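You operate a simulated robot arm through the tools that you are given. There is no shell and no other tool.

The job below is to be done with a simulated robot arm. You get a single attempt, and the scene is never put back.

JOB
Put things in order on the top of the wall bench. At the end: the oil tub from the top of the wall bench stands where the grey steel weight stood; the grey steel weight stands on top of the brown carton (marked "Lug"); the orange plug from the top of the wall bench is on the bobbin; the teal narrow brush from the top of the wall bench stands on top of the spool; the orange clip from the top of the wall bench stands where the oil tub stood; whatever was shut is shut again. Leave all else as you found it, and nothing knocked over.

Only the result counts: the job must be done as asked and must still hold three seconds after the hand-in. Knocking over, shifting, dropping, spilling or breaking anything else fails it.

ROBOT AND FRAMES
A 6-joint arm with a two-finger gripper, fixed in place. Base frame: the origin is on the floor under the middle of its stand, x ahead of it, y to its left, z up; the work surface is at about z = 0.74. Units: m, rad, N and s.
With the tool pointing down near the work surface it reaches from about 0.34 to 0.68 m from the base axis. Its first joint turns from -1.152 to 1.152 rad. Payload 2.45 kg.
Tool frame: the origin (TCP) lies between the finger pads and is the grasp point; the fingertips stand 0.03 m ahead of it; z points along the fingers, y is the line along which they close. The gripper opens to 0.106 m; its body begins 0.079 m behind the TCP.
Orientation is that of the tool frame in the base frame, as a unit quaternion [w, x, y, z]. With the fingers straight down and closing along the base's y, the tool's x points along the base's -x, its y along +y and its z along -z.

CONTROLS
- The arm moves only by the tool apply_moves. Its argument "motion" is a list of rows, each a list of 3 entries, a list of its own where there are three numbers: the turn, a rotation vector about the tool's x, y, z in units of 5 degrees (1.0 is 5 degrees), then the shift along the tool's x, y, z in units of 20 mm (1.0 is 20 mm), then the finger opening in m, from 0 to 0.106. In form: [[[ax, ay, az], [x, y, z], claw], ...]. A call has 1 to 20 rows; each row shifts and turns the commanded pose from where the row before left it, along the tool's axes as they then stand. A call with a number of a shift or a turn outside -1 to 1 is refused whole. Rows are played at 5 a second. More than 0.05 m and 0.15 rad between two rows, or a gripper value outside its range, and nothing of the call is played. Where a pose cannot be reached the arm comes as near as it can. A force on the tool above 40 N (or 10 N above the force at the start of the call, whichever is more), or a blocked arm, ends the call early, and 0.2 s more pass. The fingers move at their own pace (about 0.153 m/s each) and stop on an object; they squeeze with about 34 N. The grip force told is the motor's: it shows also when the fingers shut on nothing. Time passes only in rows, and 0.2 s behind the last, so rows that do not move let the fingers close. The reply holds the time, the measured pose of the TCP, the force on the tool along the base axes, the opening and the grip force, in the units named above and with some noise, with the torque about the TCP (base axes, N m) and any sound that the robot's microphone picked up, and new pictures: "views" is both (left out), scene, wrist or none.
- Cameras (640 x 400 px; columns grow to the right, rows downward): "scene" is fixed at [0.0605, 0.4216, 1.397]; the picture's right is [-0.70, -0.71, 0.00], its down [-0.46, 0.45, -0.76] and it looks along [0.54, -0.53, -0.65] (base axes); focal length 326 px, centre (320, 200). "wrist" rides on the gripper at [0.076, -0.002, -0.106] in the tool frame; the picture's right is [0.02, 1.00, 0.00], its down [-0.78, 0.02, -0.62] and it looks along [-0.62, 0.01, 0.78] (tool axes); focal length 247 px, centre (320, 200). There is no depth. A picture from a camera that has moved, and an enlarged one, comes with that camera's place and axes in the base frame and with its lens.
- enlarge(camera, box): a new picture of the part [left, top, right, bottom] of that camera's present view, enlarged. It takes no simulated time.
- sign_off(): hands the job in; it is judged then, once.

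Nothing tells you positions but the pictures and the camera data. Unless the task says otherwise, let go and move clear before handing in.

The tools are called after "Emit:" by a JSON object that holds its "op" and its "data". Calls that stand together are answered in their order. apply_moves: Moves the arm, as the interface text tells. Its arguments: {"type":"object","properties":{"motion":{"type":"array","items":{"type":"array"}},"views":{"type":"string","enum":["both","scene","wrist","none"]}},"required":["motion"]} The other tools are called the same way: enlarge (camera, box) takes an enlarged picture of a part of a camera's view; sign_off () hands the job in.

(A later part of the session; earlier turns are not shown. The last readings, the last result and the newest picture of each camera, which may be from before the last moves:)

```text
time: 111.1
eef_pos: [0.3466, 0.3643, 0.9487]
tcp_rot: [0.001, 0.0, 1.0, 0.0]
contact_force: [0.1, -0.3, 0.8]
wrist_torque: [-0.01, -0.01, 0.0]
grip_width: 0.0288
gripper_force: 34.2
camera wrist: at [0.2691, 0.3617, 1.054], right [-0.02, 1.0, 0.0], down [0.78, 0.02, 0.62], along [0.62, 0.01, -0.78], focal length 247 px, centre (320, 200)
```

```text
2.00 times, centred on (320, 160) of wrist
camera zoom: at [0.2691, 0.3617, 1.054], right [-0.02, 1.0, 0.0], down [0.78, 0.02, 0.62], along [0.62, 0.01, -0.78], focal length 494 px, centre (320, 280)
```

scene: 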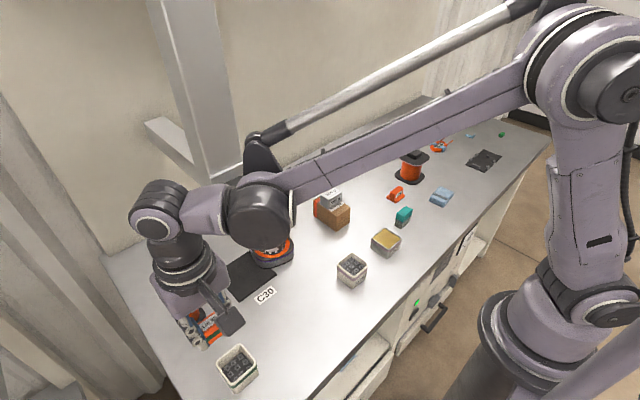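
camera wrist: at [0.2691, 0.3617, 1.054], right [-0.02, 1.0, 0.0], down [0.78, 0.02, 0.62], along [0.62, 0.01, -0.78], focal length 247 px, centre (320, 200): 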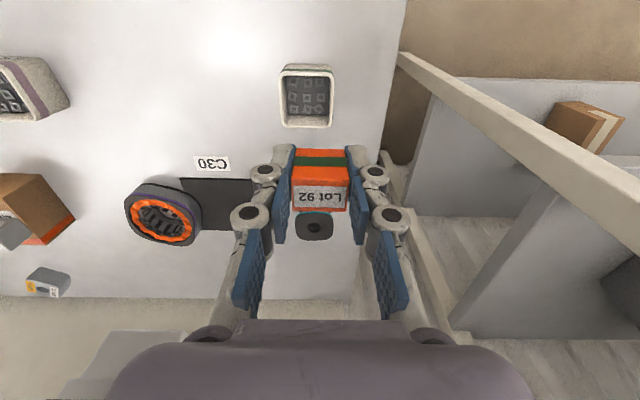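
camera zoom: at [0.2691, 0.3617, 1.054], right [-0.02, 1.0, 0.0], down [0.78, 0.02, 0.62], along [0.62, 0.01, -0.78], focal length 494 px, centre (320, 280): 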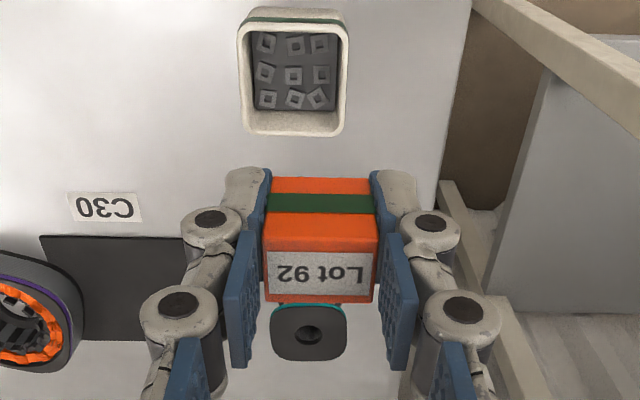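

The small reel's hole is near (0.525, 0.359) with its top at about z 0.797. I take this small reel with the bore to be the bobbin and the big one to be the spool. I'll move out toward it, clear of the post.

Emit:
{"op": "apply_moves", "data": {"motion": [[[0, 0, 0], [-0.3, 0, 0], 0.015], [[0, 0, 0], [-0.5, 0, 0], 0.015], [[0, 0, 0], [-0.7, 0, 0], 0.015], [[0, 0, 0], [-0.7, 0, 0], 0.015], [[0, 0, 0], [-0.7, 0, 0], 0.015], [[0, 0, 0], [-0.7, 0, 0], 0.015], [[0, 0, 0], [-0.5, 0, 0], 0.015], [[0, 0, 0], [-0.3, 0, 0], 0.015], [[0, 0, 0], [0, 0, 0], 0.015]], "views": "both"}}

Emit:
{"op": "enlarge", "data": {"camera": "wrist", "box": [250, 90, 410, 250]}}

Emit:
{"op": "enlarge", "data": {"camera": "scene", "box": [120, 160, 280, 350]}}

```text
time: 113.1
eef_pos: [0.4338, 0.363, 0.9495]
tcp_rot: [0.001, -0.002, 1.0, 0.0]
contact_force: [-0.3, 0.2, -0.1]
wrist_torque: [0.0, -0.05, -0.01]
grip_width: 0.0287
gripper_force: 34.2
camera wrist: at [0.3571, 0.3611, 1.0546], right [-0.02, 1.0, 0.0], down [0.78, 0.02, 0.62], along [0.62, 0.01, -0.78], focal length 247 px, centre (320, 200)
```

scene: 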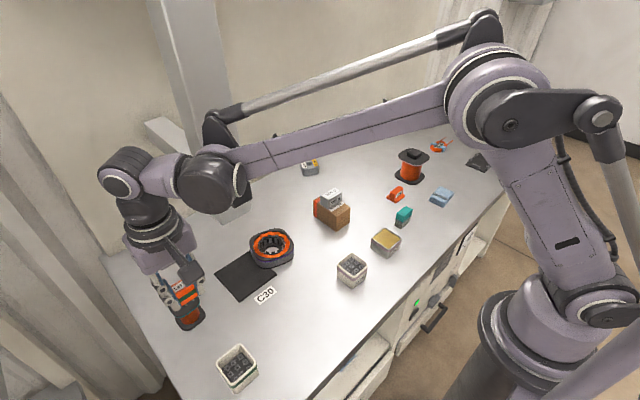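
wrist: 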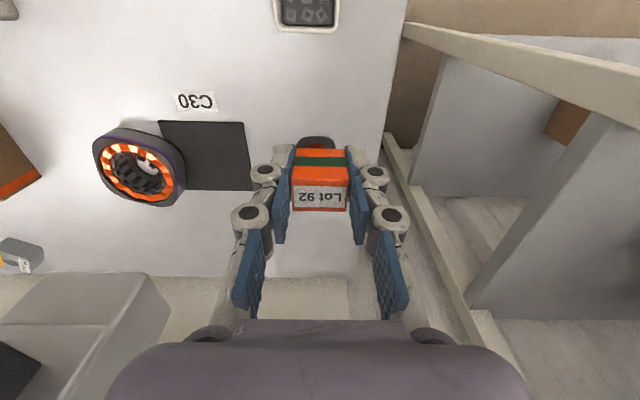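

```text
2.50 times, centred on (330, 170) of wrist
camera zoom: at [0.3571, 0.3611, 1.0546], right [-0.02, 1.0, 0.0], down [0.78, 0.02, 0.62], along [0.62, 0.01, -0.78], focal length 617 px, centre (295, 275)
```

zoom: 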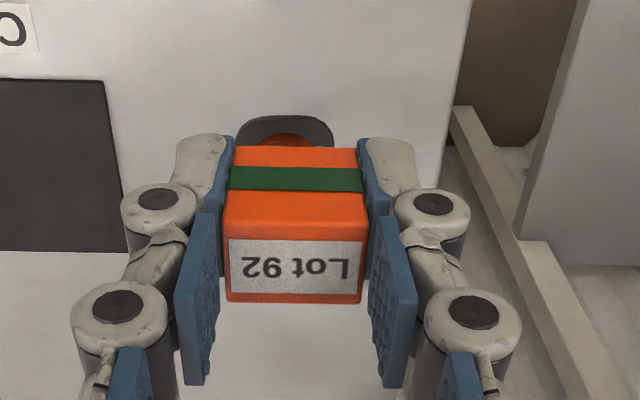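

```text
2.11 times, centred on (200, 255) of scene
camera zoom: at [0.0605, 0.4216, 1.397], right [-0.7, -0.71, 0.0], down [-0.46, 0.45, -0.76], along [0.54, -0.53, -0.65], focal length 686 px, centre (573, 84)
```

zoom: 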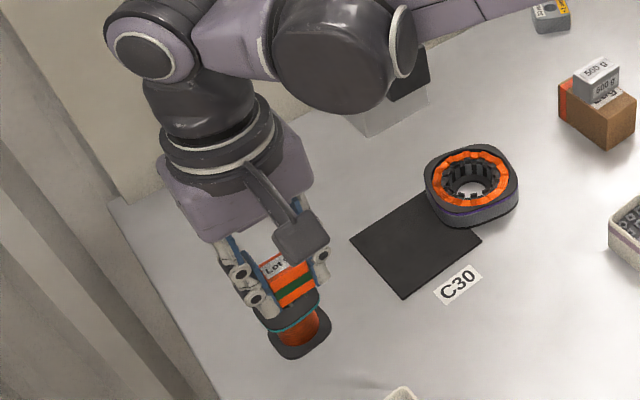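

The box corner nearest the arm works out to (0.471, 0.229) at z 1.01–1.05, which leaves about 3 cm beside the wrist joint when I'm over the bobbin. I'll move on slowly.

Emit:
{"op": "apply_moves", "data": {"motion": [[[0, 0, 0], [-0.2, 0, 0], 0.015], [[0, 0, 0], [-0.4, 0, 0], 0.015], [[0, 0, 0], [-0.5, -0.05, 0], 0.015], [[0, 0, 0], [-0.5, -0.05, 0], 0.015], [[0, 0, 0], [-0.5, -0.05, 0], 0.015], [[0, 0, 0], [-0.5, -0.03, 0], 0.015], [[0, 0, 0], [-0.5, 0, 0], 0.015], [[0, 0, 0], [-0.5, 0, 0], 0.015], [[0, 0, 0], [-0.4, 0, 0], 0.015], [[0, 0, 0], [-0.3, 0, 0], 0.015], [[0, 0, 0], [-0.23, 0, 0], 0.015], [[0, 0, 0], [0, 0, 0], 0.015]], "views": "both"}}

Emit:
{"op": "enlarge", "data": {"camera": "scene", "box": [140, 250, 240, 340]}}

Emit:
{"op": "enlarge", "data": {"camera": "wrist", "box": [250, 60, 390, 220]}}

```text
time: 115.7
eef_pos: [0.5238, 0.3593, 0.9487]
tcp_rot: [0.0, 0.0, 1.0, 0.0]
contact_force: [0.7, -0.3, -1.1]
wrist_torque: [0.01, -0.02, -0.02]
grip_width: 0.0288
gripper_force: 34.0
camera wrist: at [0.4475, 0.3572, 1.0547], right [-0.02, 1.0, 0.0], down [0.78, 0.02, 0.62], along [0.62, 0.01, -0.78], focal length 247 px, centre (320, 200)
```

scene: 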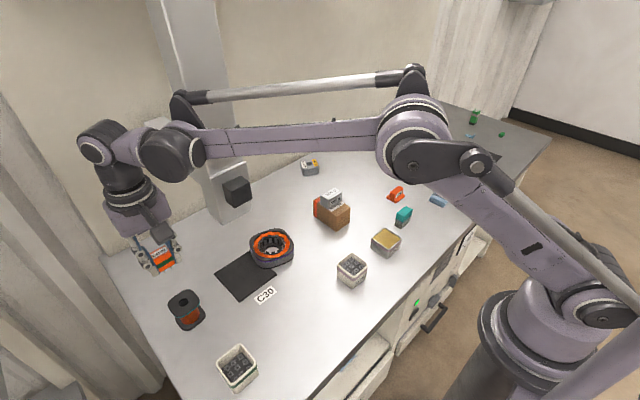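
wrist: 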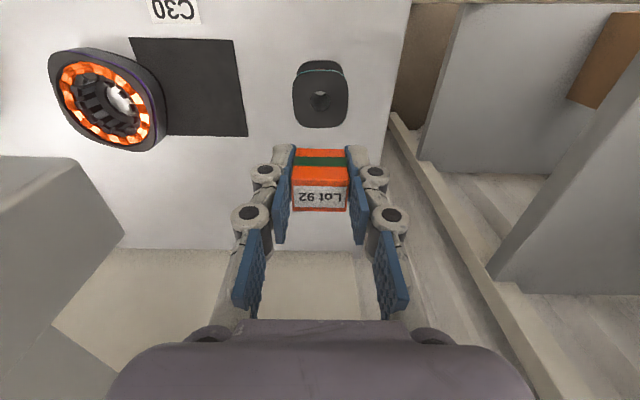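

```text
4.44 times, centred on (190, 295) of scene
camera zoom: at [0.0605, 0.4216, 1.397], right [-0.7, -0.71, 0.0], down [-0.46, 0.45, -0.76], along [0.54, -0.53, -0.65], focal length 1448 px, centre (898, -222)
```

zoom: 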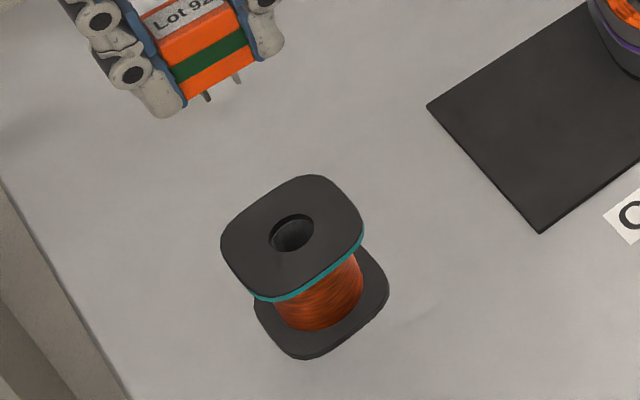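

```text
2.50 times, centred on (320, 140) of wrist
camera zoom: at [0.4475, 0.3572, 1.0547], right [-0.02, 1.0, 0.0], down [0.78, 0.02, 0.62], along [0.62, 0.01, -0.78], focal length 617 px, centre (320, 350)
```

zoom: 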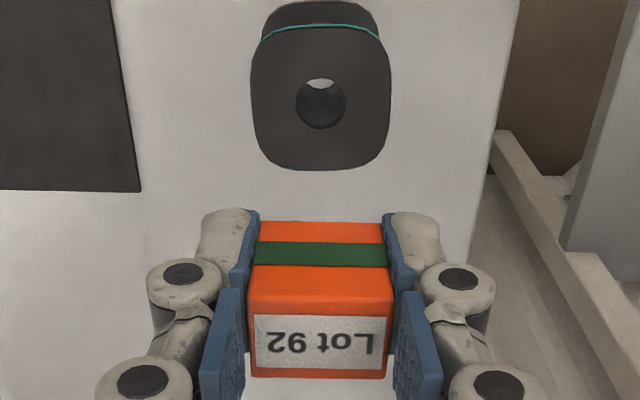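

Emit:
{"op": "enlarge", "data": {"camera": "scene", "box": [145, 235, 205, 285]}}

Emit:
{"op": "enlarge", "data": {"camera": "scene", "box": [180, 280, 230, 330]}}

Emit:
{"op": "enlarge", "data": {"camera": "wrist", "box": [285, 55, 355, 135]}}

```text
8.00 times, centred on (175, 260) of scene
camera zoom: at [0.0605, 0.4216, 1.397], right [-0.7, -0.71, 0.0], down [-0.46, 0.45, -0.76], along [0.54, -0.53, -0.65], focal length 2606 px, centre (1480, -280)
```

zoom: 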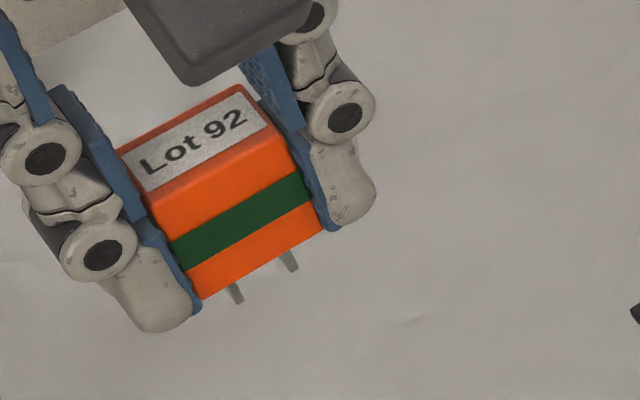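

```text
8.00 times, centred on (205, 305) of scene
camera zoom: at [0.0605, 0.4216, 1.397], right [-0.7, -0.71, 0.0], down [-0.46, 0.45, -0.76], along [0.54, -0.53, -0.65], focal length 2606 px, centre (1240, -640)
```

zoom: 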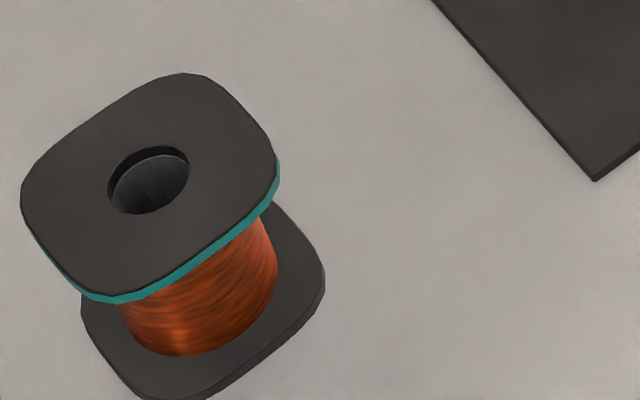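

```text
5.00 times, centred on (320, 95) of wrist
camera zoom: at [0.4475, 0.3572, 1.0547], right [-0.02, 1.0, 0.0], down [0.78, 0.02, 0.62], along [0.62, 0.01, -0.78], focal length 1235 px, centre (320, 725)
```

zoom: 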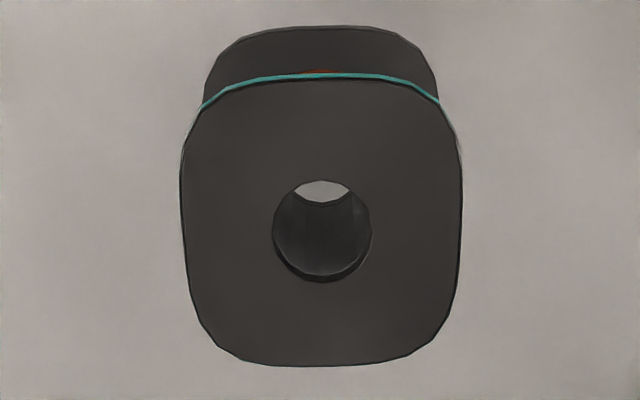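

The bobbin's bore is at (0.5247, 0.358), about 20 mm wide, and the plug's two pins are about 12.5 mm apart, so they should sit in the bore with the body resting on the flange. I'll shift 1.5 mm and go down to just above it.

Emit:
{"op": "apply_moves", "data": {"motion": [[[0, 0, 0], [-0.07, -0.07, 0.2], 0.015], [[0, 0, 0], [0, 0, 0.4], 0.015], [[0, 0, 0], [0, 0, 0.6], 0.015], [[0, 0, 0], [0, 0, 0.6], 0.015], [[0, 0, 0], [0, 0, 0.6], 0.015], [[0, 0, 0], [0, 0, 0.6], 0.015], [[0, 0, 0], [0, 0, 0.6], 0.015], [[0, 0, 0], [0, 0, 0.5], 0.015], [[0, 0, 0], [0, 0, 0.4], 0.015], [[0, 0, 0], [0, 0, 0.2], 0.015], [[0, 0, 0], [0, 0, 0], 0.015]], "views": "both"}}

Emit:
{"op": "enlarge", "data": {"camera": "scene", "box": [150, 260, 220, 340]}}

Emit:
{"op": "enlarge", "data": {"camera": "wrist", "box": [260, 90, 380, 220]}}

```text
time: 118.1
eef_pos: [0.5252, 0.3572, 0.8542]
tcp_rot: [0.001, -0.001, 1.0, 0.0]
contact_force: [0.1, -0.3, -0.5]
wrist_torque: [-0.03, 0.01, -0.02]
grip_width: 0.0289
gripper_force: 34.1
camera wrist: at [0.4488, 0.3555, 0.9604], right [-0.02, 1.0, 0.0], down [0.78, 0.02, 0.62], along [0.62, 0.01, -0.78], focal length 247 px, centre (320, 200)
```

scene: 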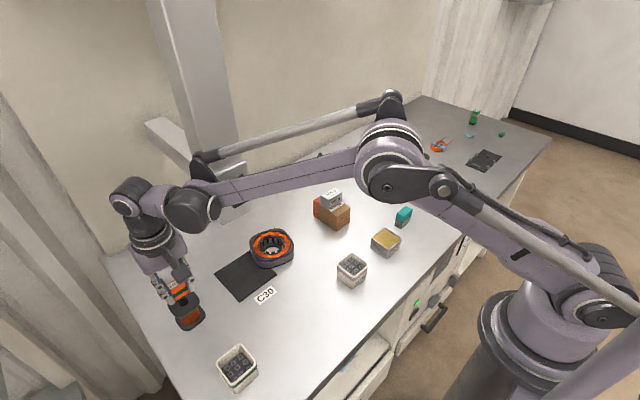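
wrist: 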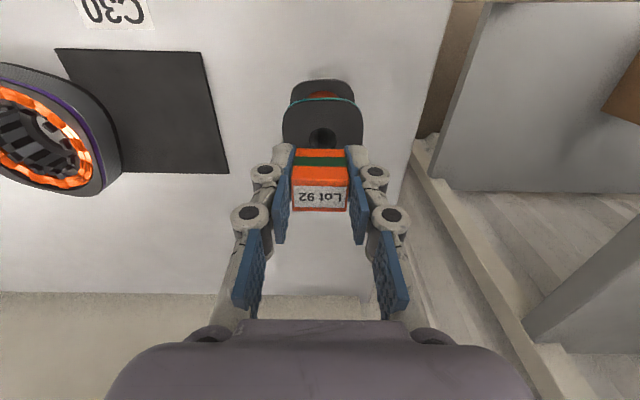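

```text
5.00 times, centred on (185, 300) of scene
camera zoom: at [0.0605, 0.4216, 1.397], right [-0.7, -0.71, 0.0], down [-0.46, 0.45, -0.76], along [0.54, -0.53, -0.65], focal length 1628 px, centre (995, -300)
```

zoom: 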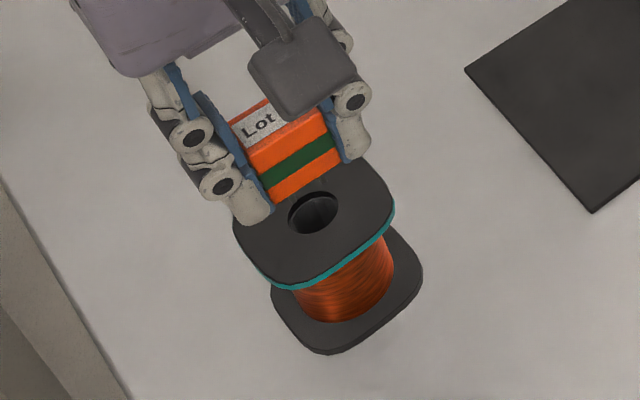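

```text
3.08 times, centred on (320, 155) of wrist
camera zoom: at [0.4488, 0.3555, 0.9604], right [-0.02, 1.0, 0.0], down [0.78, 0.02, 0.62], along [0.62, 0.01, -0.78], focal length 760 px, centre (320, 338)
```

zoom: 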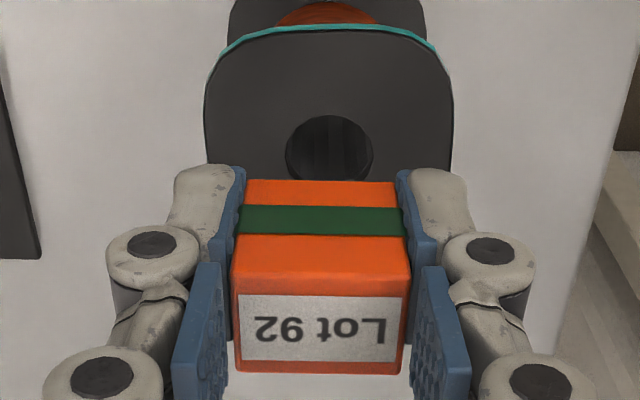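

Emit:
{"op": "apply_moves", "data": {"motion": [[[0, 0, 0], [0.05, 0.06, 0], 0.015], [[0, 0, 0], [0, 0, 0.1], 0.015], [[0, 0, 0], [0, 0, 0.1], 0.015], [[0, 0, 0], [0, 0, 0.1], 0.015], [[0, 0, 0], [0, 0, 0.1], 0.015], [[0, 0, 0], [0, 0, 0.1], 0.015], [[0, 0, 0], [0, 0, 0.1], 0.015], [[0, 0, 0], [0, 0, 0], 0.015]], "views": "both"}}

Emit:
{"op": "enlarge", "data": {"camera": "scene", "box": [150, 260, 220, 340]}}

Emit:
{"op": "enlarge", "data": {"camera": "wrist", "box": [260, 90, 380, 220]}}

```text
time: 119.9
eef_pos: [0.5249, 0.3596, 0.8437]
tcp_rot: [0.001, -0.001, 1.0, 0.0]
contact_force: [-0.3, -0.3, -0.4]
wrist_torque: [-0.02, 0.0, 0.0]
grip_width: 0.0287
gripper_force: 34.2
camera wrist: at [0.448, 0.3574, 0.9489], right [-0.02, 1.0, 0.0], down [0.78, 0.02, 0.62], along [0.62, 0.01, -0.78], focal length 247 px, centre (320, 200)
```

scene: 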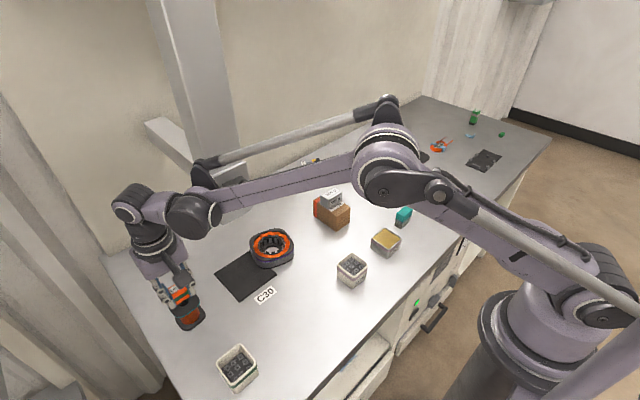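
wrist: 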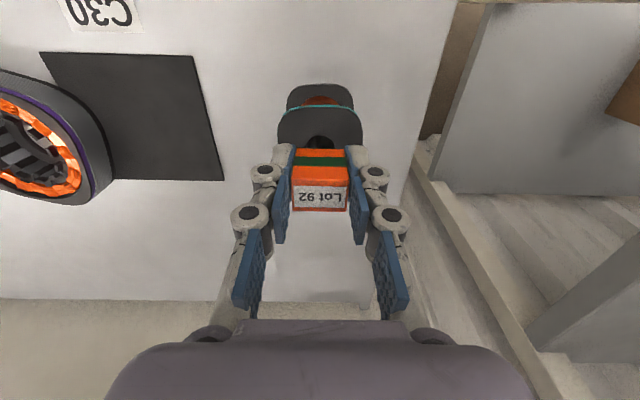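

```text
5.00 times, centred on (185, 300) of scene
camera zoom: at [0.0605, 0.4216, 1.397], right [-0.7, -0.71, 0.0], down [-0.46, 0.45, -0.76], along [0.54, -0.53, -0.65], focal length 1628 px, centre (995, -300)
```

zoom: 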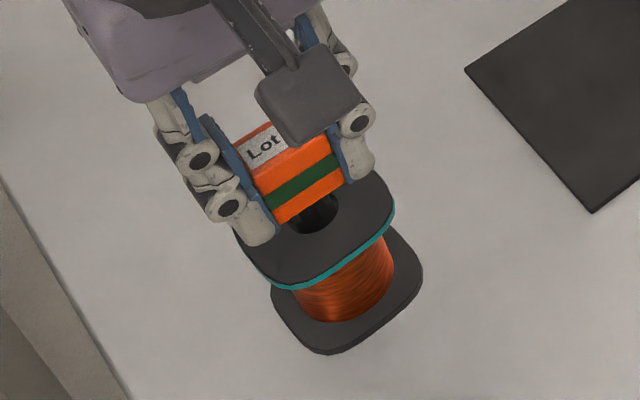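

```text
3.08 times, centred on (320, 155) of wrist
camera zoom: at [0.448, 0.3574, 0.9489], right [-0.02, 1.0, 0.0], down [0.78, 0.02, 0.62], along [0.62, 0.01, -0.78], focal length 760 px, centre (320, 338)
```

zoom: 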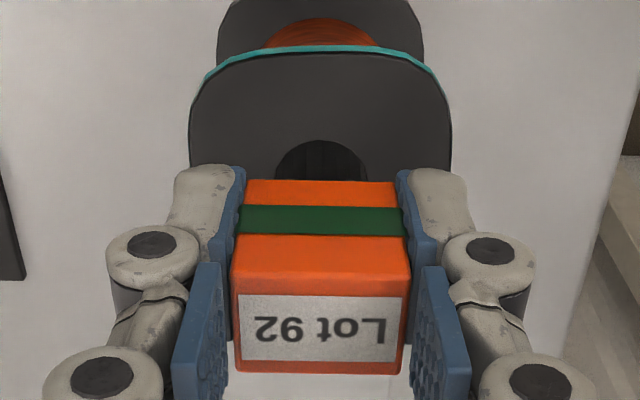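

Emit:
{"op": "apply_moves", "data": {"motion": [[[0, 0, 0], [0, 0, 0.08], 0.015], [[0, 0, 0], [0, 0, 0.08], 0.015], [[0, 0, 0], [0, 0, 0.08], 0.015], [[0, 0, 0], [0, 0, 0], 0.015]], "views": "none"}}

```text
time: 120.9
eef_pos: [0.5238, 0.3596, 0.8391]
tcp_rot: [0.002, -0.001, 1.0, 0.0]
contact_force: [0.4, 2.2, 31.1]
wrist_torque: [0.08, -0.11, 0.01]
grip_width: 0.029
gripper_force: 33.6
```

The pins touched at TCP z 0.839, which is the flange top height. I'll ease up and try a slightly shifted position, pressing lightly.

Emit:
{"op": "apply_moves", "data": {"motion": [[[0, 0, 0], [0, 0, -0.1], 0.015], [[0, 0, 0], [0, 0, -0.1], 0.015], [[0, 0, 0], [0.08, -0.05, 0], 0.015], [[0, 0, 0], [0, 0, 0.05], 0.015], [[0, 0, 0], [0, 0, 0.05], 0.015], [[0, 0, 0], [0, 0, 0], 0.015]], "views": "none"}}

```text
time: 122.3
eef_pos: [0.5237, 0.3585, 0.8403]
tcp_rot: [0.001, -0.001, 1.0, 0.0]
contact_force: [0.5, 0.5, -0.6]
wrist_torque: [0.05, -0.01, 0.04]
grip_width: 0.029
gripper_force: 33.9
```

Emit:
{"op": "apply_moves", "data": {"motion": [[[0, 0, 0], [0, 0, 0.04], 0.015], [[0, 0, 0], [0, 0, 0], 0.015]], "views": "none"}}

```text
time: 122.9
eef_pos: [0.523, 0.3576, 0.84]
tcp_rot: [0.001, -0.001, 1.0, 0.0]
contact_force: [1.2, -0.1, 0.7]
wrist_torque: [-0.02, -0.03, -0.05]
grip_width: 0.0288
gripper_force: 33.7
```

Emit:
{"op": "apply_moves", "data": {"motion": [[[0, 0, 0], [0, 0, 0.04], 0.015], [[0, 0, 0], [0, 0, 0.03], 0.015], [[0, 0, 0], [0, 0, 0], 0.015]], "views": "none"}}

```text
time: 123.7
eef_pos: [0.5229, 0.3584, 0.8384]
tcp_rot: [0.0, -0.001, 1.0, 0.0]
contact_force: [2.0, -0.1, 29.2]
wrist_torque: [-0.02, -0.16, 0.04]
grip_width: 0.0287
gripper_force: 34.0
```

Both pins rest evenly (contact centred under the tool), so the bobbin's top carries the plug. I'll ease the pressure and open slowly.

Emit:
{"op": "apply_moves", "data": {"motion": [[[0, 0, 0], [0, 0, -0.05], 0.015], [[0, 0, 0], [0, 0, 0], 0.015]], "views": "none"}}

```text
time: 124.3
eef_pos: [0.5222, 0.3583, 0.8386]
tcp_rot: [0.001, -0.001, 1.0, 0.0]
contact_force: [2.4, -0.6, 25.2]
wrist_torque: [-0.09, -0.16, -0.02]
grip_width: 0.0289
gripper_force: 33.5
```

Emit:
{"op": "apply_moves", "data": {"motion": [[[0, 0, 0], [0, 0, -0.05], 0.015], [[0, 0, 0], [0, 0, 0], 0.015]], "views": "wrist"}}

Emit:
{"op": "enlarge", "data": {"camera": "scene", "box": [150, 260, 220, 340]}}

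Emit:
{"op": "enlarge", "data": {"camera": "wrist", "box": [260, 90, 380, 220]}}

```text
time: 124.9
eef_pos: [0.5218, 0.3588, 0.8392]
tcp_rot: [0.001, -0.001, 1.0, 0.0]
contact_force: [0.9, -1.9, 9.7]
wrist_torque: [-0.06, -0.08, 0.0]
grip_width: 0.0288
gripper_force: 34.1
camera wrist: at [0.4459, 0.3564, 0.9449], right [-0.02, 1.0, 0.0], down [0.78, 0.02, 0.62], along [0.62, 0.01, -0.78], focal length 247 px, centre (320, 200)
```

wrist: 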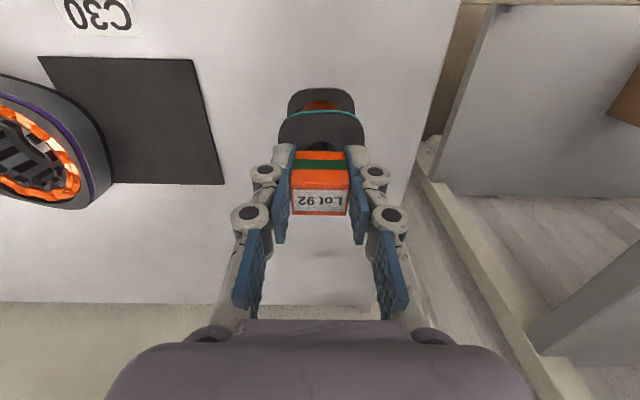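

```text
5.00 times, centred on (185, 300) of scene
camera zoom: at [0.0603, 0.4215, 1.397], right [-0.7, -0.71, 0.0], down [-0.46, 0.45, -0.76], along [0.54, -0.53, -0.65], focal length 1628 px, centre (995, -300)
```

zoom: 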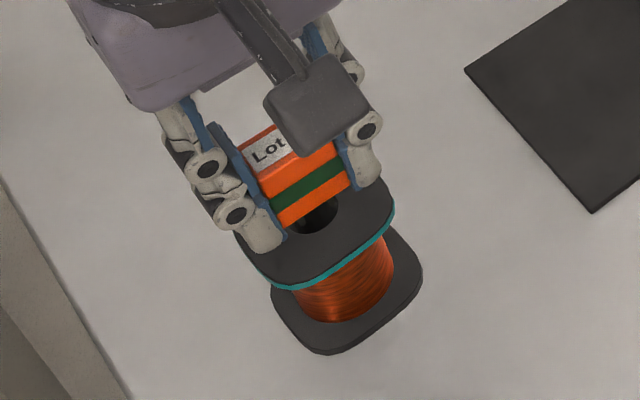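

```text
3.08 times, centred on (320, 155) of wrist
camera zoom: at [0.4459, 0.3564, 0.9449], right [-0.02, 1.0, 0.0], down [0.78, 0.02, 0.62], along [0.62, 0.01, -0.78], focal length 760 px, centre (320, 338)
```

zoom: 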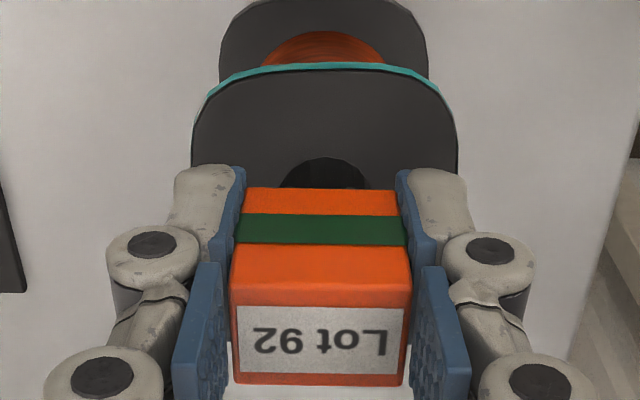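

Emit:
{"op": "apply_moves", "data": {"motion": [[[0, 0, 0], [0, 0, -0.03], 0.015], [[0, 0, 0], [0, 0, 0], 0.029], [[0, 0, 0], [0, 0, 0], 0.031], [[0, 0, 0], [0, 0, 0], 0.034], [[0, 0, 0], [0, 0, 0], 0.038], [[0, 0, 0], [0, 0, 0], 0.038]], "views": "wrist"}}

Emit:
{"op": "enlarge", "data": {"camera": "scene", "box": [150, 260, 220, 340]}}

Emit:
{"op": "enlarge", "data": {"camera": "wrist", "box": [260, 90, 380, 220]}}

```text
time: 126.3
eef_pos: [0.5231, 0.3582, 0.8414]
tcp_rot: [0.0, -0.001, 1.0, -0.001]
contact_force: [0.2, 0.3, 0.3]
wrist_torque: [-0.05, 0.03, -0.01]
grip_width: 0.038
gripper_force: 0.1
camera wrist: at [0.4462, 0.3565, 0.9461], right [-0.02, 1.0, 0.0], down [0.78, 0.02, 0.62], along [0.62, 0.01, -0.78], focal length 247 px, centre (320, 200)
```

wrist: 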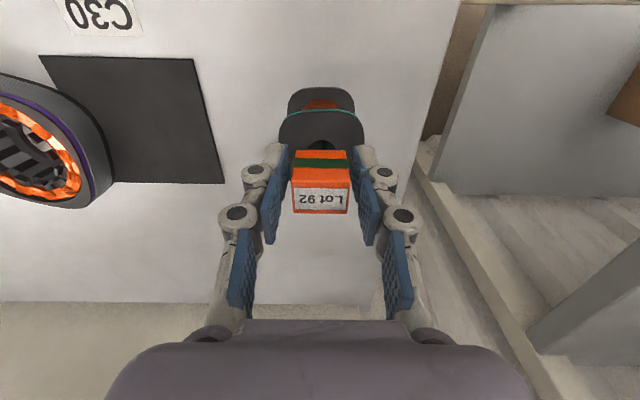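

```text
5.00 times, centred on (185, 300) of scene
camera zoom: at [0.0605, 0.4216, 1.397], right [-0.7, -0.71, 0.0], down [-0.46, 0.45, -0.76], along [0.54, -0.53, -0.65], focal length 1628 px, centre (995, -300)
```

zoom: 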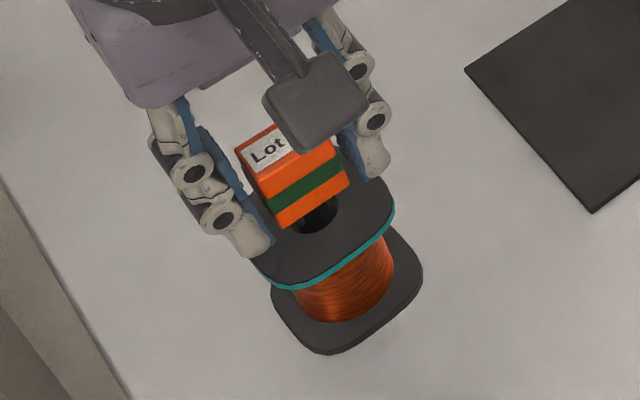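

```text
3.08 times, centred on (320, 155) of wrist
camera zoom: at [0.4462, 0.3565, 0.9461], right [-0.02, 1.0, 0.0], down [0.78, 0.02, 0.62], along [0.62, 0.01, -0.78], focal length 760 px, centre (320, 338)
```

zoom: 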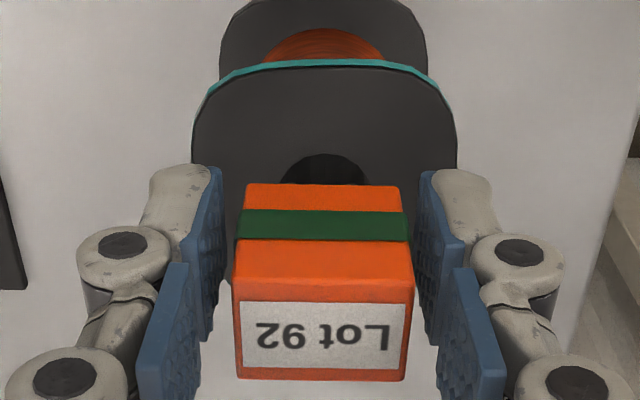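

The plug stands free on the bobbin. I'll open a bit more and rise straight up.

Emit:
{"op": "apply_moves", "data": {"motion": [[[0, 0, 0], [0, 0, 0], 0.048], [[0, 0, 0], [0, 0, -0.2], 0.052], [[0, 0, 0], [0, 0, -0.4], 0.052], [[0, 0, 0], [0, 0, -0.6], 0.052], [[0, 0, 0], [0, 0, -0.8], 0.052], [[0, 0, 0], [0, 0, -0.8], 0.052], [[0, 0, 0], [0, 0, -0.8], 0.052], [[0, 0, 0], [0, 0, -0.8], 0.052], [[0, 0, 0], [0, 0, -0.8], 0.052], [[0, 0, 0], [0, 0, -0.5], 0.052], [[0, 0, 0], [0, 0, 0], 0.052]], "views": "both"}}

Emit:
{"op": "enlarge", "data": {"camera": "scene", "box": [150, 260, 220, 340]}}

Emit:
{"op": "enlarge", "data": {"camera": "wrist", "box": [270, 40, 370, 160]}}

```text
time: 128.7
eef_pos: [0.5217, 0.3589, 0.9558]
tcp_rot: [0.0, -0.001, 1.0, -0.001]
contact_force: [0.5, 0.4, 1.1]
wrist_torque: [0.0, 0.03, 0.01]
grip_width: 0.0521
gripper_force: 0.0
camera wrist: at [0.4455, 0.357, 1.0609], right [-0.02, 1.0, 0.0], down [0.78, 0.02, 0.62], along [0.62, 0.01, -0.78], focal length 247 px, centre (320, 200)
```

scene: 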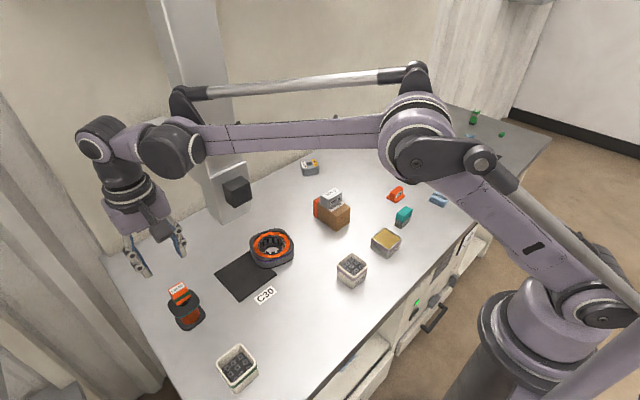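
wrist: 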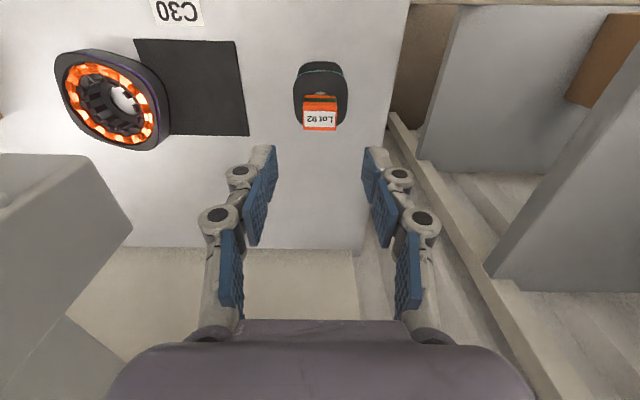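

```text
5.00 times, centred on (185, 300) of scene
camera zoom: at [0.0605, 0.4216, 1.397], right [-0.7, -0.71, 0.0], down [-0.46, 0.45, -0.76], along [0.54, -0.53, -0.65], focal length 1628 px, centre (995, -300)
```

zoom: 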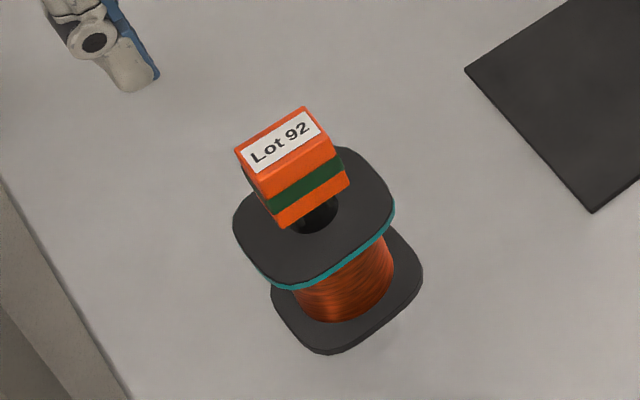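

```text
3.33 times, centred on (320, 100) of wrist
camera zoom: at [0.4455, 0.357, 1.0609], right [-0.02, 1.0, 0.0], down [0.78, 0.02, 0.62], along [0.62, 0.01, -0.78], focal length 823 px, centre (320, 533)
```

zoom: 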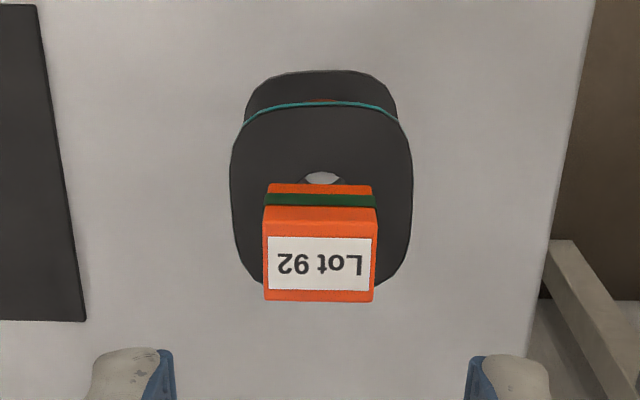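

The plug stands upright on the bobbin. I'll go back the same way around the post and then on to the brush.

Emit:
{"op": "apply_moves", "data": {"motion": [[[0, 0, 0], [0.4, 0, 0], 0.06], [[0, 0, 0], [0.8, 0, 0], 0.06], [[0, 0, 0], [0.9, 0, 0], 0.06], [[0, 0, 0], [0.9, 0, 0], 0.06], [[0, 0, 0], [0.9, 0, 0], 0.06], [[0, 0, 0], [0.9, 0, 0], 0.06], [[0, 0, 0], [0.9, 0, 0], 0.06], [[0, 0, 0], [0.9, 0, 0], 0.06], [[0, 0, 0], [0.9, 0, 0], 0.06], [[0, 0, 0], [0.8, 0, 0], 0.06], [[0, 0, 0], [0.4, 0, 0], 0.06], [[0, 0, 0], [0, 0, 0], 0.06]], "views": "none"}}

Emit:
{"op": "apply_moves", "data": {"motion": [[[0, 0, 0], [0, -0.5, 0], 0.06], [[0, 0, 0], [0, -1, 0], 0.06], [[0, 0, 0], [0, -1, 0], 0.06], [[0, 0, 0], [0, -1, 0], 0.06], [[0, 0, 0], [0, -1, 0], 0.06], [[0, 0, 0], [0, -1, 0], 0.06], [[0, 0, 0], [0, -1, 0], 0.06], [[0, 0, 0], [0, -1, 0], 0.06], [[0, 0, 0], [0, -1, 0], 0.06], [[0, 0, 0], [0, -1, 0], 0.06], [[0, 0, 0], [0, -1, 0], 0.06], [[0, 0, 0], [0, -1, 0], 0.06], [[0, 0, 0], [0, -1, 0], 0.06], [[0, 0, 0], [0, -1, 0], 0.06], [[0, 0, 0], [0, -1, 0], 0.06], [[0, 0, 0], [0, -1, 0], 0.06], [[0, 0, 0], [0, -1, 0], 0.06], [[0, 0, 0], [0, -1, 0], 0.06], [[0, 0, 0], [0, -1, 0], 0.06], [[0, 0, 0], [0, -1, 0], 0.06]], "views": "none"}}

Emit:
{"op": "apply_moves", "data": {"motion": [[[0, 0, 0], [0, -1, 0], 0.07], [[0, 0, 0], [0, -1, 0], 0.07], [[0, 0, 0], [0, -1, 0], 0.07], [[0, 0, 0], [0, -1, 0], 0.07], [[0, 0, 0], [0, -1, 0], 0.07], [[0, 0, 0], [0, -1, 0], 0.07], [[0, 0, 0], [0, -1, 0], 0.07], [[0, 0, 0], [0, -0.6, 0], 0.07], [[0, 0, 0], [0, 0, 0], 0.07]], "views": "both"}}

Emit:
{"op": "enlarge", "data": {"camera": "wrist", "box": [260, 50, 380, 150]}}

```text
time: 131.3
eef_pos: [0.3484, 0.3597, 0.9525]
tcp_rot: [0.001, -0.002, 1.0, 0.0]
contact_force: [0.6, -0.8, 0.0]
wrist_torque: [0.01, 0.02, -0.04]
grip_width: 0.0601
gripper_force: 0.1
```

```text
time: 135.5
eef_pos: [0.3486, -0.0311, 0.9538]
tcp_rot: [0.002, 0.0, 1.0, 0.0]
contact_force: [-0.2, -0.2, 0.2]
wrist_torque: [0.05, -0.01, 0.0]
grip_width: 0.0601
gripper_force: 0.1
```

```text
time: 137.5
eef_pos: [0.3493, -0.1839, 0.9545]
tcp_rot: [0.001, -0.001, 1.0, 0.0]
contact_force: [0.5, -0.5, -0.1]
wrist_torque: [0.0, 0.01, 0.01]
grip_width: 0.0701
gripper_force: 0.0
camera wrist: at [0.2729, -0.1865, 1.0603], right [-0.02, 1.0, 0.0], down [0.78, 0.02, 0.62], along [0.62, 0.01, -0.78], focal length 247 px, centre (320, 200)
```

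scene: 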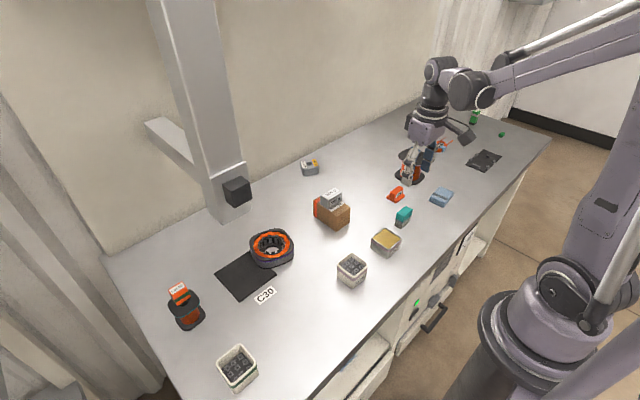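
wrist: 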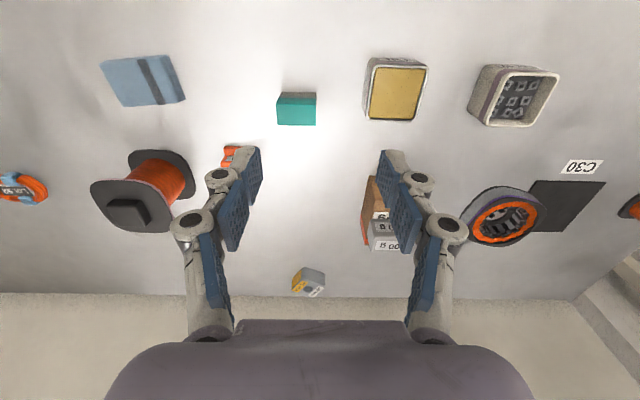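

```text
4.00 times, centred on (320, 100) of wrist
camera zoom: at [0.2729, -0.1865, 1.0603], right [-0.02, 1.0, 0.0], down [0.78, 0.02, 0.62], along [0.62, 0.01, -0.78], focal length 988 px, centre (320, 600)
```

zoom: 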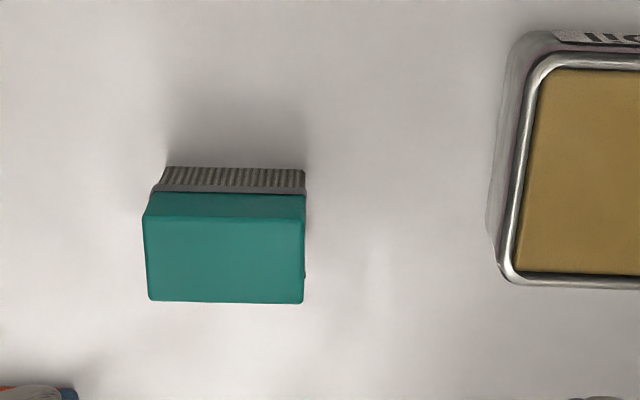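

The brush is centred at about (0.3715, -0.212), 44 × 24 mm, with its top near z 0.783. I'll line up above it.

Emit:
{"op": "apply_moves", "data": {"motion": [[[0, 0, 0.3], [-0.4, -0.5, 0], 0.062], [[0, 0, 0], [-0.4, -0.5, 0.4], 0.062], [[0, 0, 0], [-0.31, -0.42, 0.8], 0.062], [[0, 0, 0], [0, 0, 0.9], 0.062], [[0, 0, 0], [0, 0, 0.9], 0.062], [[0, 0, 0], [0, 0, 0.8], 0.062], [[0, 0, 0], [0, 0, 0.5], 0.062], [[0, 0, 0], [0, 0, 0], 0.062]], "views": "wrist"}}

Emit:
{"op": "enlarge", "data": {"camera": "wrist", "box": [230, 90, 410, 220]}}

```text
time: 139.3
eef_pos: [0.3704, -0.2121, 0.8682]
tcp_rot: [0.001, 0.012, 1.0, -0.001]
contact_force: [-0.1, -0.4, -0.5]
wrist_torque: [0.0, -0.02, 0.02]
grip_width: 0.0621
gripper_force: 0.0
camera wrist: at [0.2947, -0.2127, 0.9739], right [0.0, 1.0, 0.0], down [0.78, 0.0, 0.62], along [0.62, 0.0, -0.78], focal length 247 px, centre (320, 200)
```

wrist: 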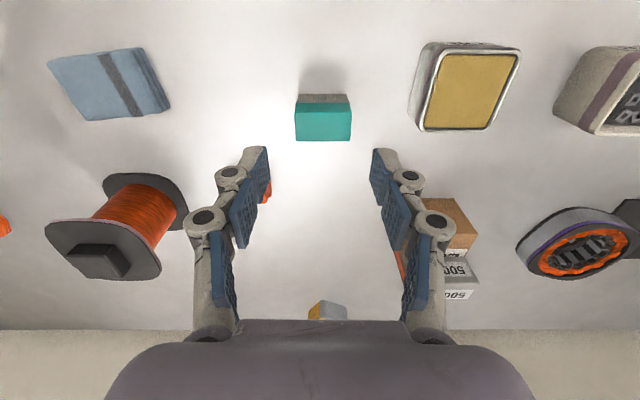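

```text
3.08 times, centred on (320, 155) of wrist
camera zoom: at [0.2947, -0.2127, 0.9739], right [0.0, 1.0, 0.0], down [0.78, 0.0, 0.62], along [0.62, 0.0, -0.78], focal length 760 px, centre (320, 338)
```

zoom: 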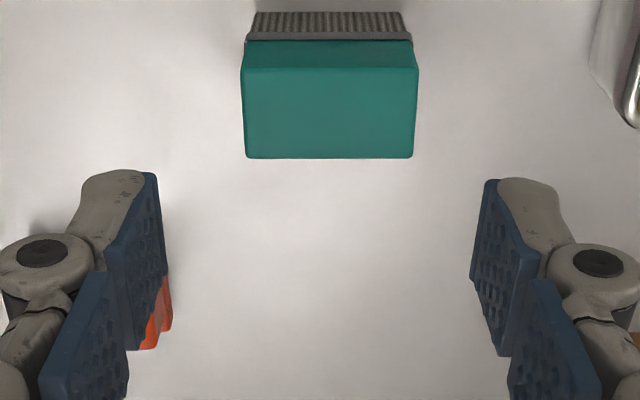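

Emit:
{"op": "apply_moves", "data": {"motion": [[[0, 0, 0], [-0.075, 0.1, 0.6], 0.058], [[0, 0, 0], [0, 0, 0.9], 0.058], [[0, 0, 0], [0, 0, 0.9], 0.058], [[0, 0, 0], [0, 0, 0.9], 0.058], [[0, 0, 0], [0, 0, 0.6], 0.058], [[0, 0, 0], [0, 0, 0.3], 0.058], [[0, 0, 0], [0, 0, 0], 0.058]], "views": "wrist"}}

Emit:
{"op": "enlarge", "data": {"camera": "scene", "box": [370, 170, 440, 250]}}

```text
time: 140.9
eef_pos: [0.3733, -0.2116, 0.7844]
tcp_rot: [0.001, 0.012, 1.0, 0.001]
contact_force: [-0.2, -0.5, -0.6]
wrist_torque: [-0.01, 0.01, 0.04]
grip_width: 0.0583
gripper_force: 0.1
camera wrist: at [0.2965, -0.2109, 0.8904], right [0.0, 1.0, 0.0], down [0.78, 0.0, 0.62], along [0.62, 0.0, -0.78], focal length 247 px, centre (320, 200)
```

wrist: 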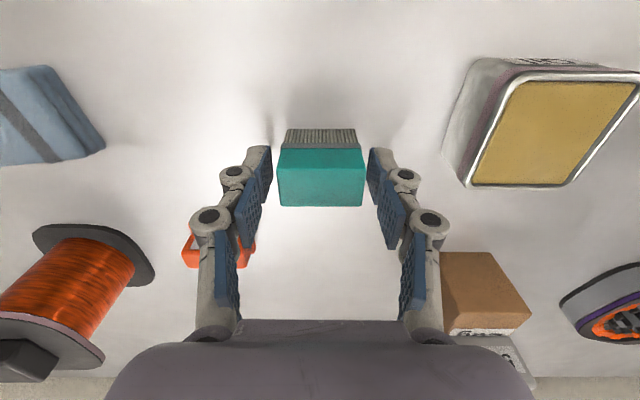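

```text
5.00 times, centred on (405, 210) of scene
camera zoom: at [0.0605, 0.4216, 1.397], right [-0.7, -0.71, 0.0], down [-0.46, 0.45, -0.76], along [0.54, -0.53, -0.65], focal length 1628 px, centre (-105, 150)
```

zoom: 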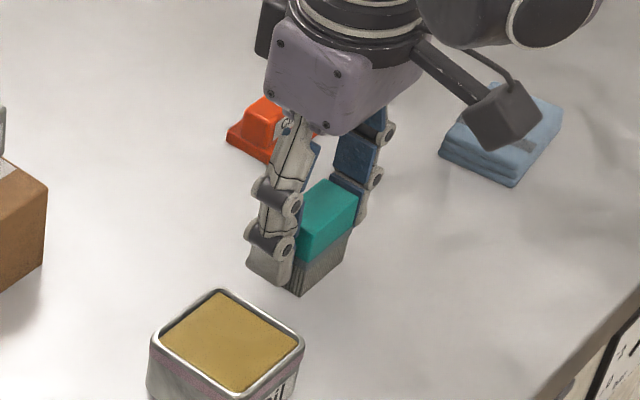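

Emit:
{"op": "apply_moves", "data": {"motion": [[[0, 0, 0], [0, 0, 0], 0.05], [[0, 0, 0], [0, 0, 0], 0.045], [[0, 0, 0], [0, 0, 0], 0.038], [[0, 0, 0], [0, 0, 0], 0.03], [[0, 0, 0], [0, 0, 0], 0.03]], "views": "wrist"}}

Emit:
{"op": "apply_moves", "data": {"motion": [[[0, 0, 0], [0, 0, -0.08], 0.03], [[0, 0, 0], [0, 0, -0.12], 0.03], [[0, 0, 0], [0, 0, -0.16], 0.03], [[0, 0, 0], [0, 0, -0.22], 0.03], [[0, 0, 0], [0, 0, -0.3], 0.03], [[0, 0, 0], [0, 0, -0.4], 0.03], [[0, 0, 0], [0, 0, -0.5], 0.03], [[0, 0, 0], [0, 0, -0.5], 0.03], [[0, 0, 0], [0, 0, -0.6], 0.03], [[0, 0, 0], [0, 0, -0.6], 0.03], [[0, 0, 0], [0, 0, -0.6], 0.03], [[0, 0, 0], [0, 0, -0.6], 0.03], [[0, 0, 0], [0, 0, -0.6], 0.03], [[0, 0, 0], [0, 0, -0.6], 0.03], [[0, 0, 0], [0, 0, -0.5], 0.03], [[0, 0, 0], [0, 0, -0.4], 0.03], [[0, 0, 0], [0, 0, -0.2], 0.03], [[0, 0, 0], [0, 0, 0], 0.03]], "views": "both"}}

```text
time: 142.1
eef_pos: [0.372, -0.2104, 0.7853]
tcp_rot: [0.0, 0.011, 1.0, 0.0]
contact_force: [-0.2, 0.2, 4.8]
wrist_torque: [0.05, -0.01, 0.01]
grip_width: 0.0429
gripper_force: 34.1
camera wrist: at [0.2965, -0.2109, 0.8906], right [0.0, 1.0, 0.0], down [0.78, 0.0, 0.62], along [0.62, 0.0, -0.78], focal length 247 px, centre (320, 200)
```

wrist: 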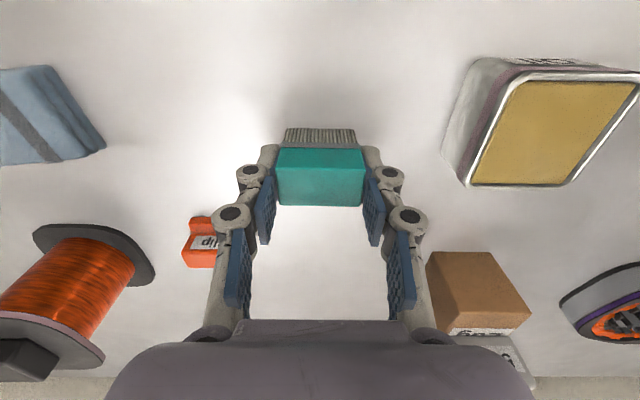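

```text
time: 145.9
eef_pos: [0.3728, -0.2115, 0.9243]
tcp_rot: [0.0, 0.012, 1.0, 0.0]
contact_force: [-0.4, -0.2, -0.7]
wrist_torque: [0.05, 0.02, 0.01]
grip_width: 0.0426
gripper_force: 34.2
camera wrist: at [0.2966, -0.2109, 1.0302], right [0.0, 1.0, 0.0], down [0.78, 0.0, 0.62], along [0.62, 0.0, -0.78], focal length 247 px, centre (320, 200)
```

scene: 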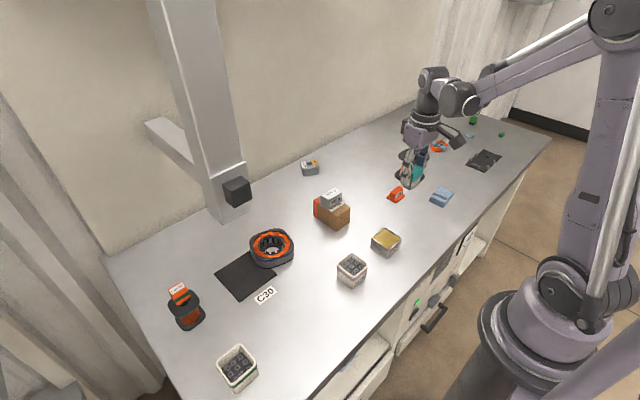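
wrist: 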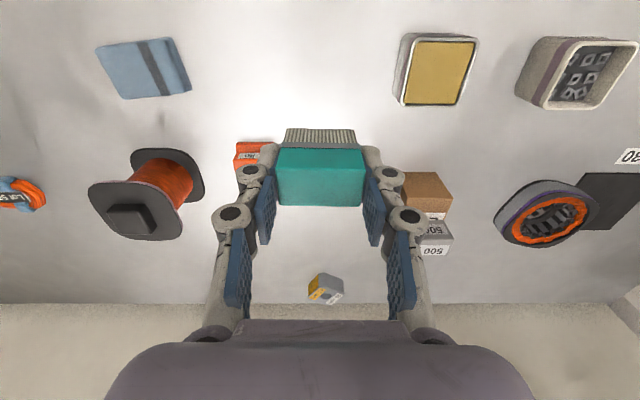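

Emit:
{"op": "enlarge", "data": {"camera": "wrist", "box": [75, 140, 215, 250]}}

Emit:
{"op": "enlarge", "data": {"camera": "scene", "box": [370, 130, 450, 210]}}

```text
3.64 times, centred on (145, 195) of wrist
camera zoom: at [0.2966, -0.2109, 1.0302], right [0.0, 1.0, 0.0], down [0.78, 0.0, 0.62], along [0.62, 0.0, -0.78], focal length 898 px, centre (956, 218)
```

zoom: 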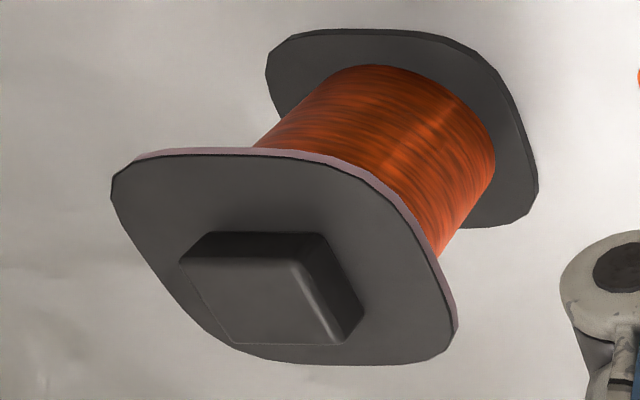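

```text
5.00 times, centred on (410, 170) of scene
camera zoom: at [0.0605, 0.4216, 1.397], right [-0.7, -0.71, 0.0], down [-0.46, 0.45, -0.76], along [0.54, -0.53, -0.65], focal length 1628 px, centre (-130, 350)
```

zoom: 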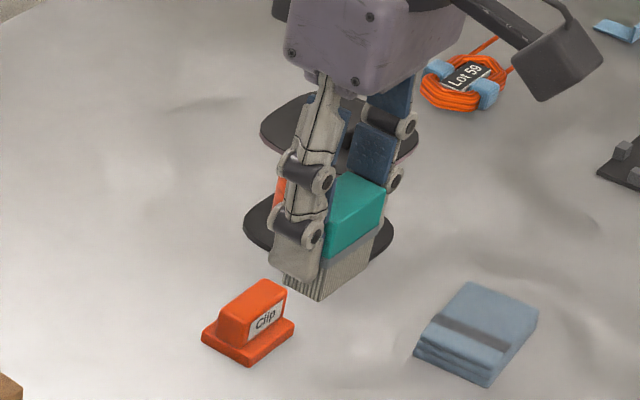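

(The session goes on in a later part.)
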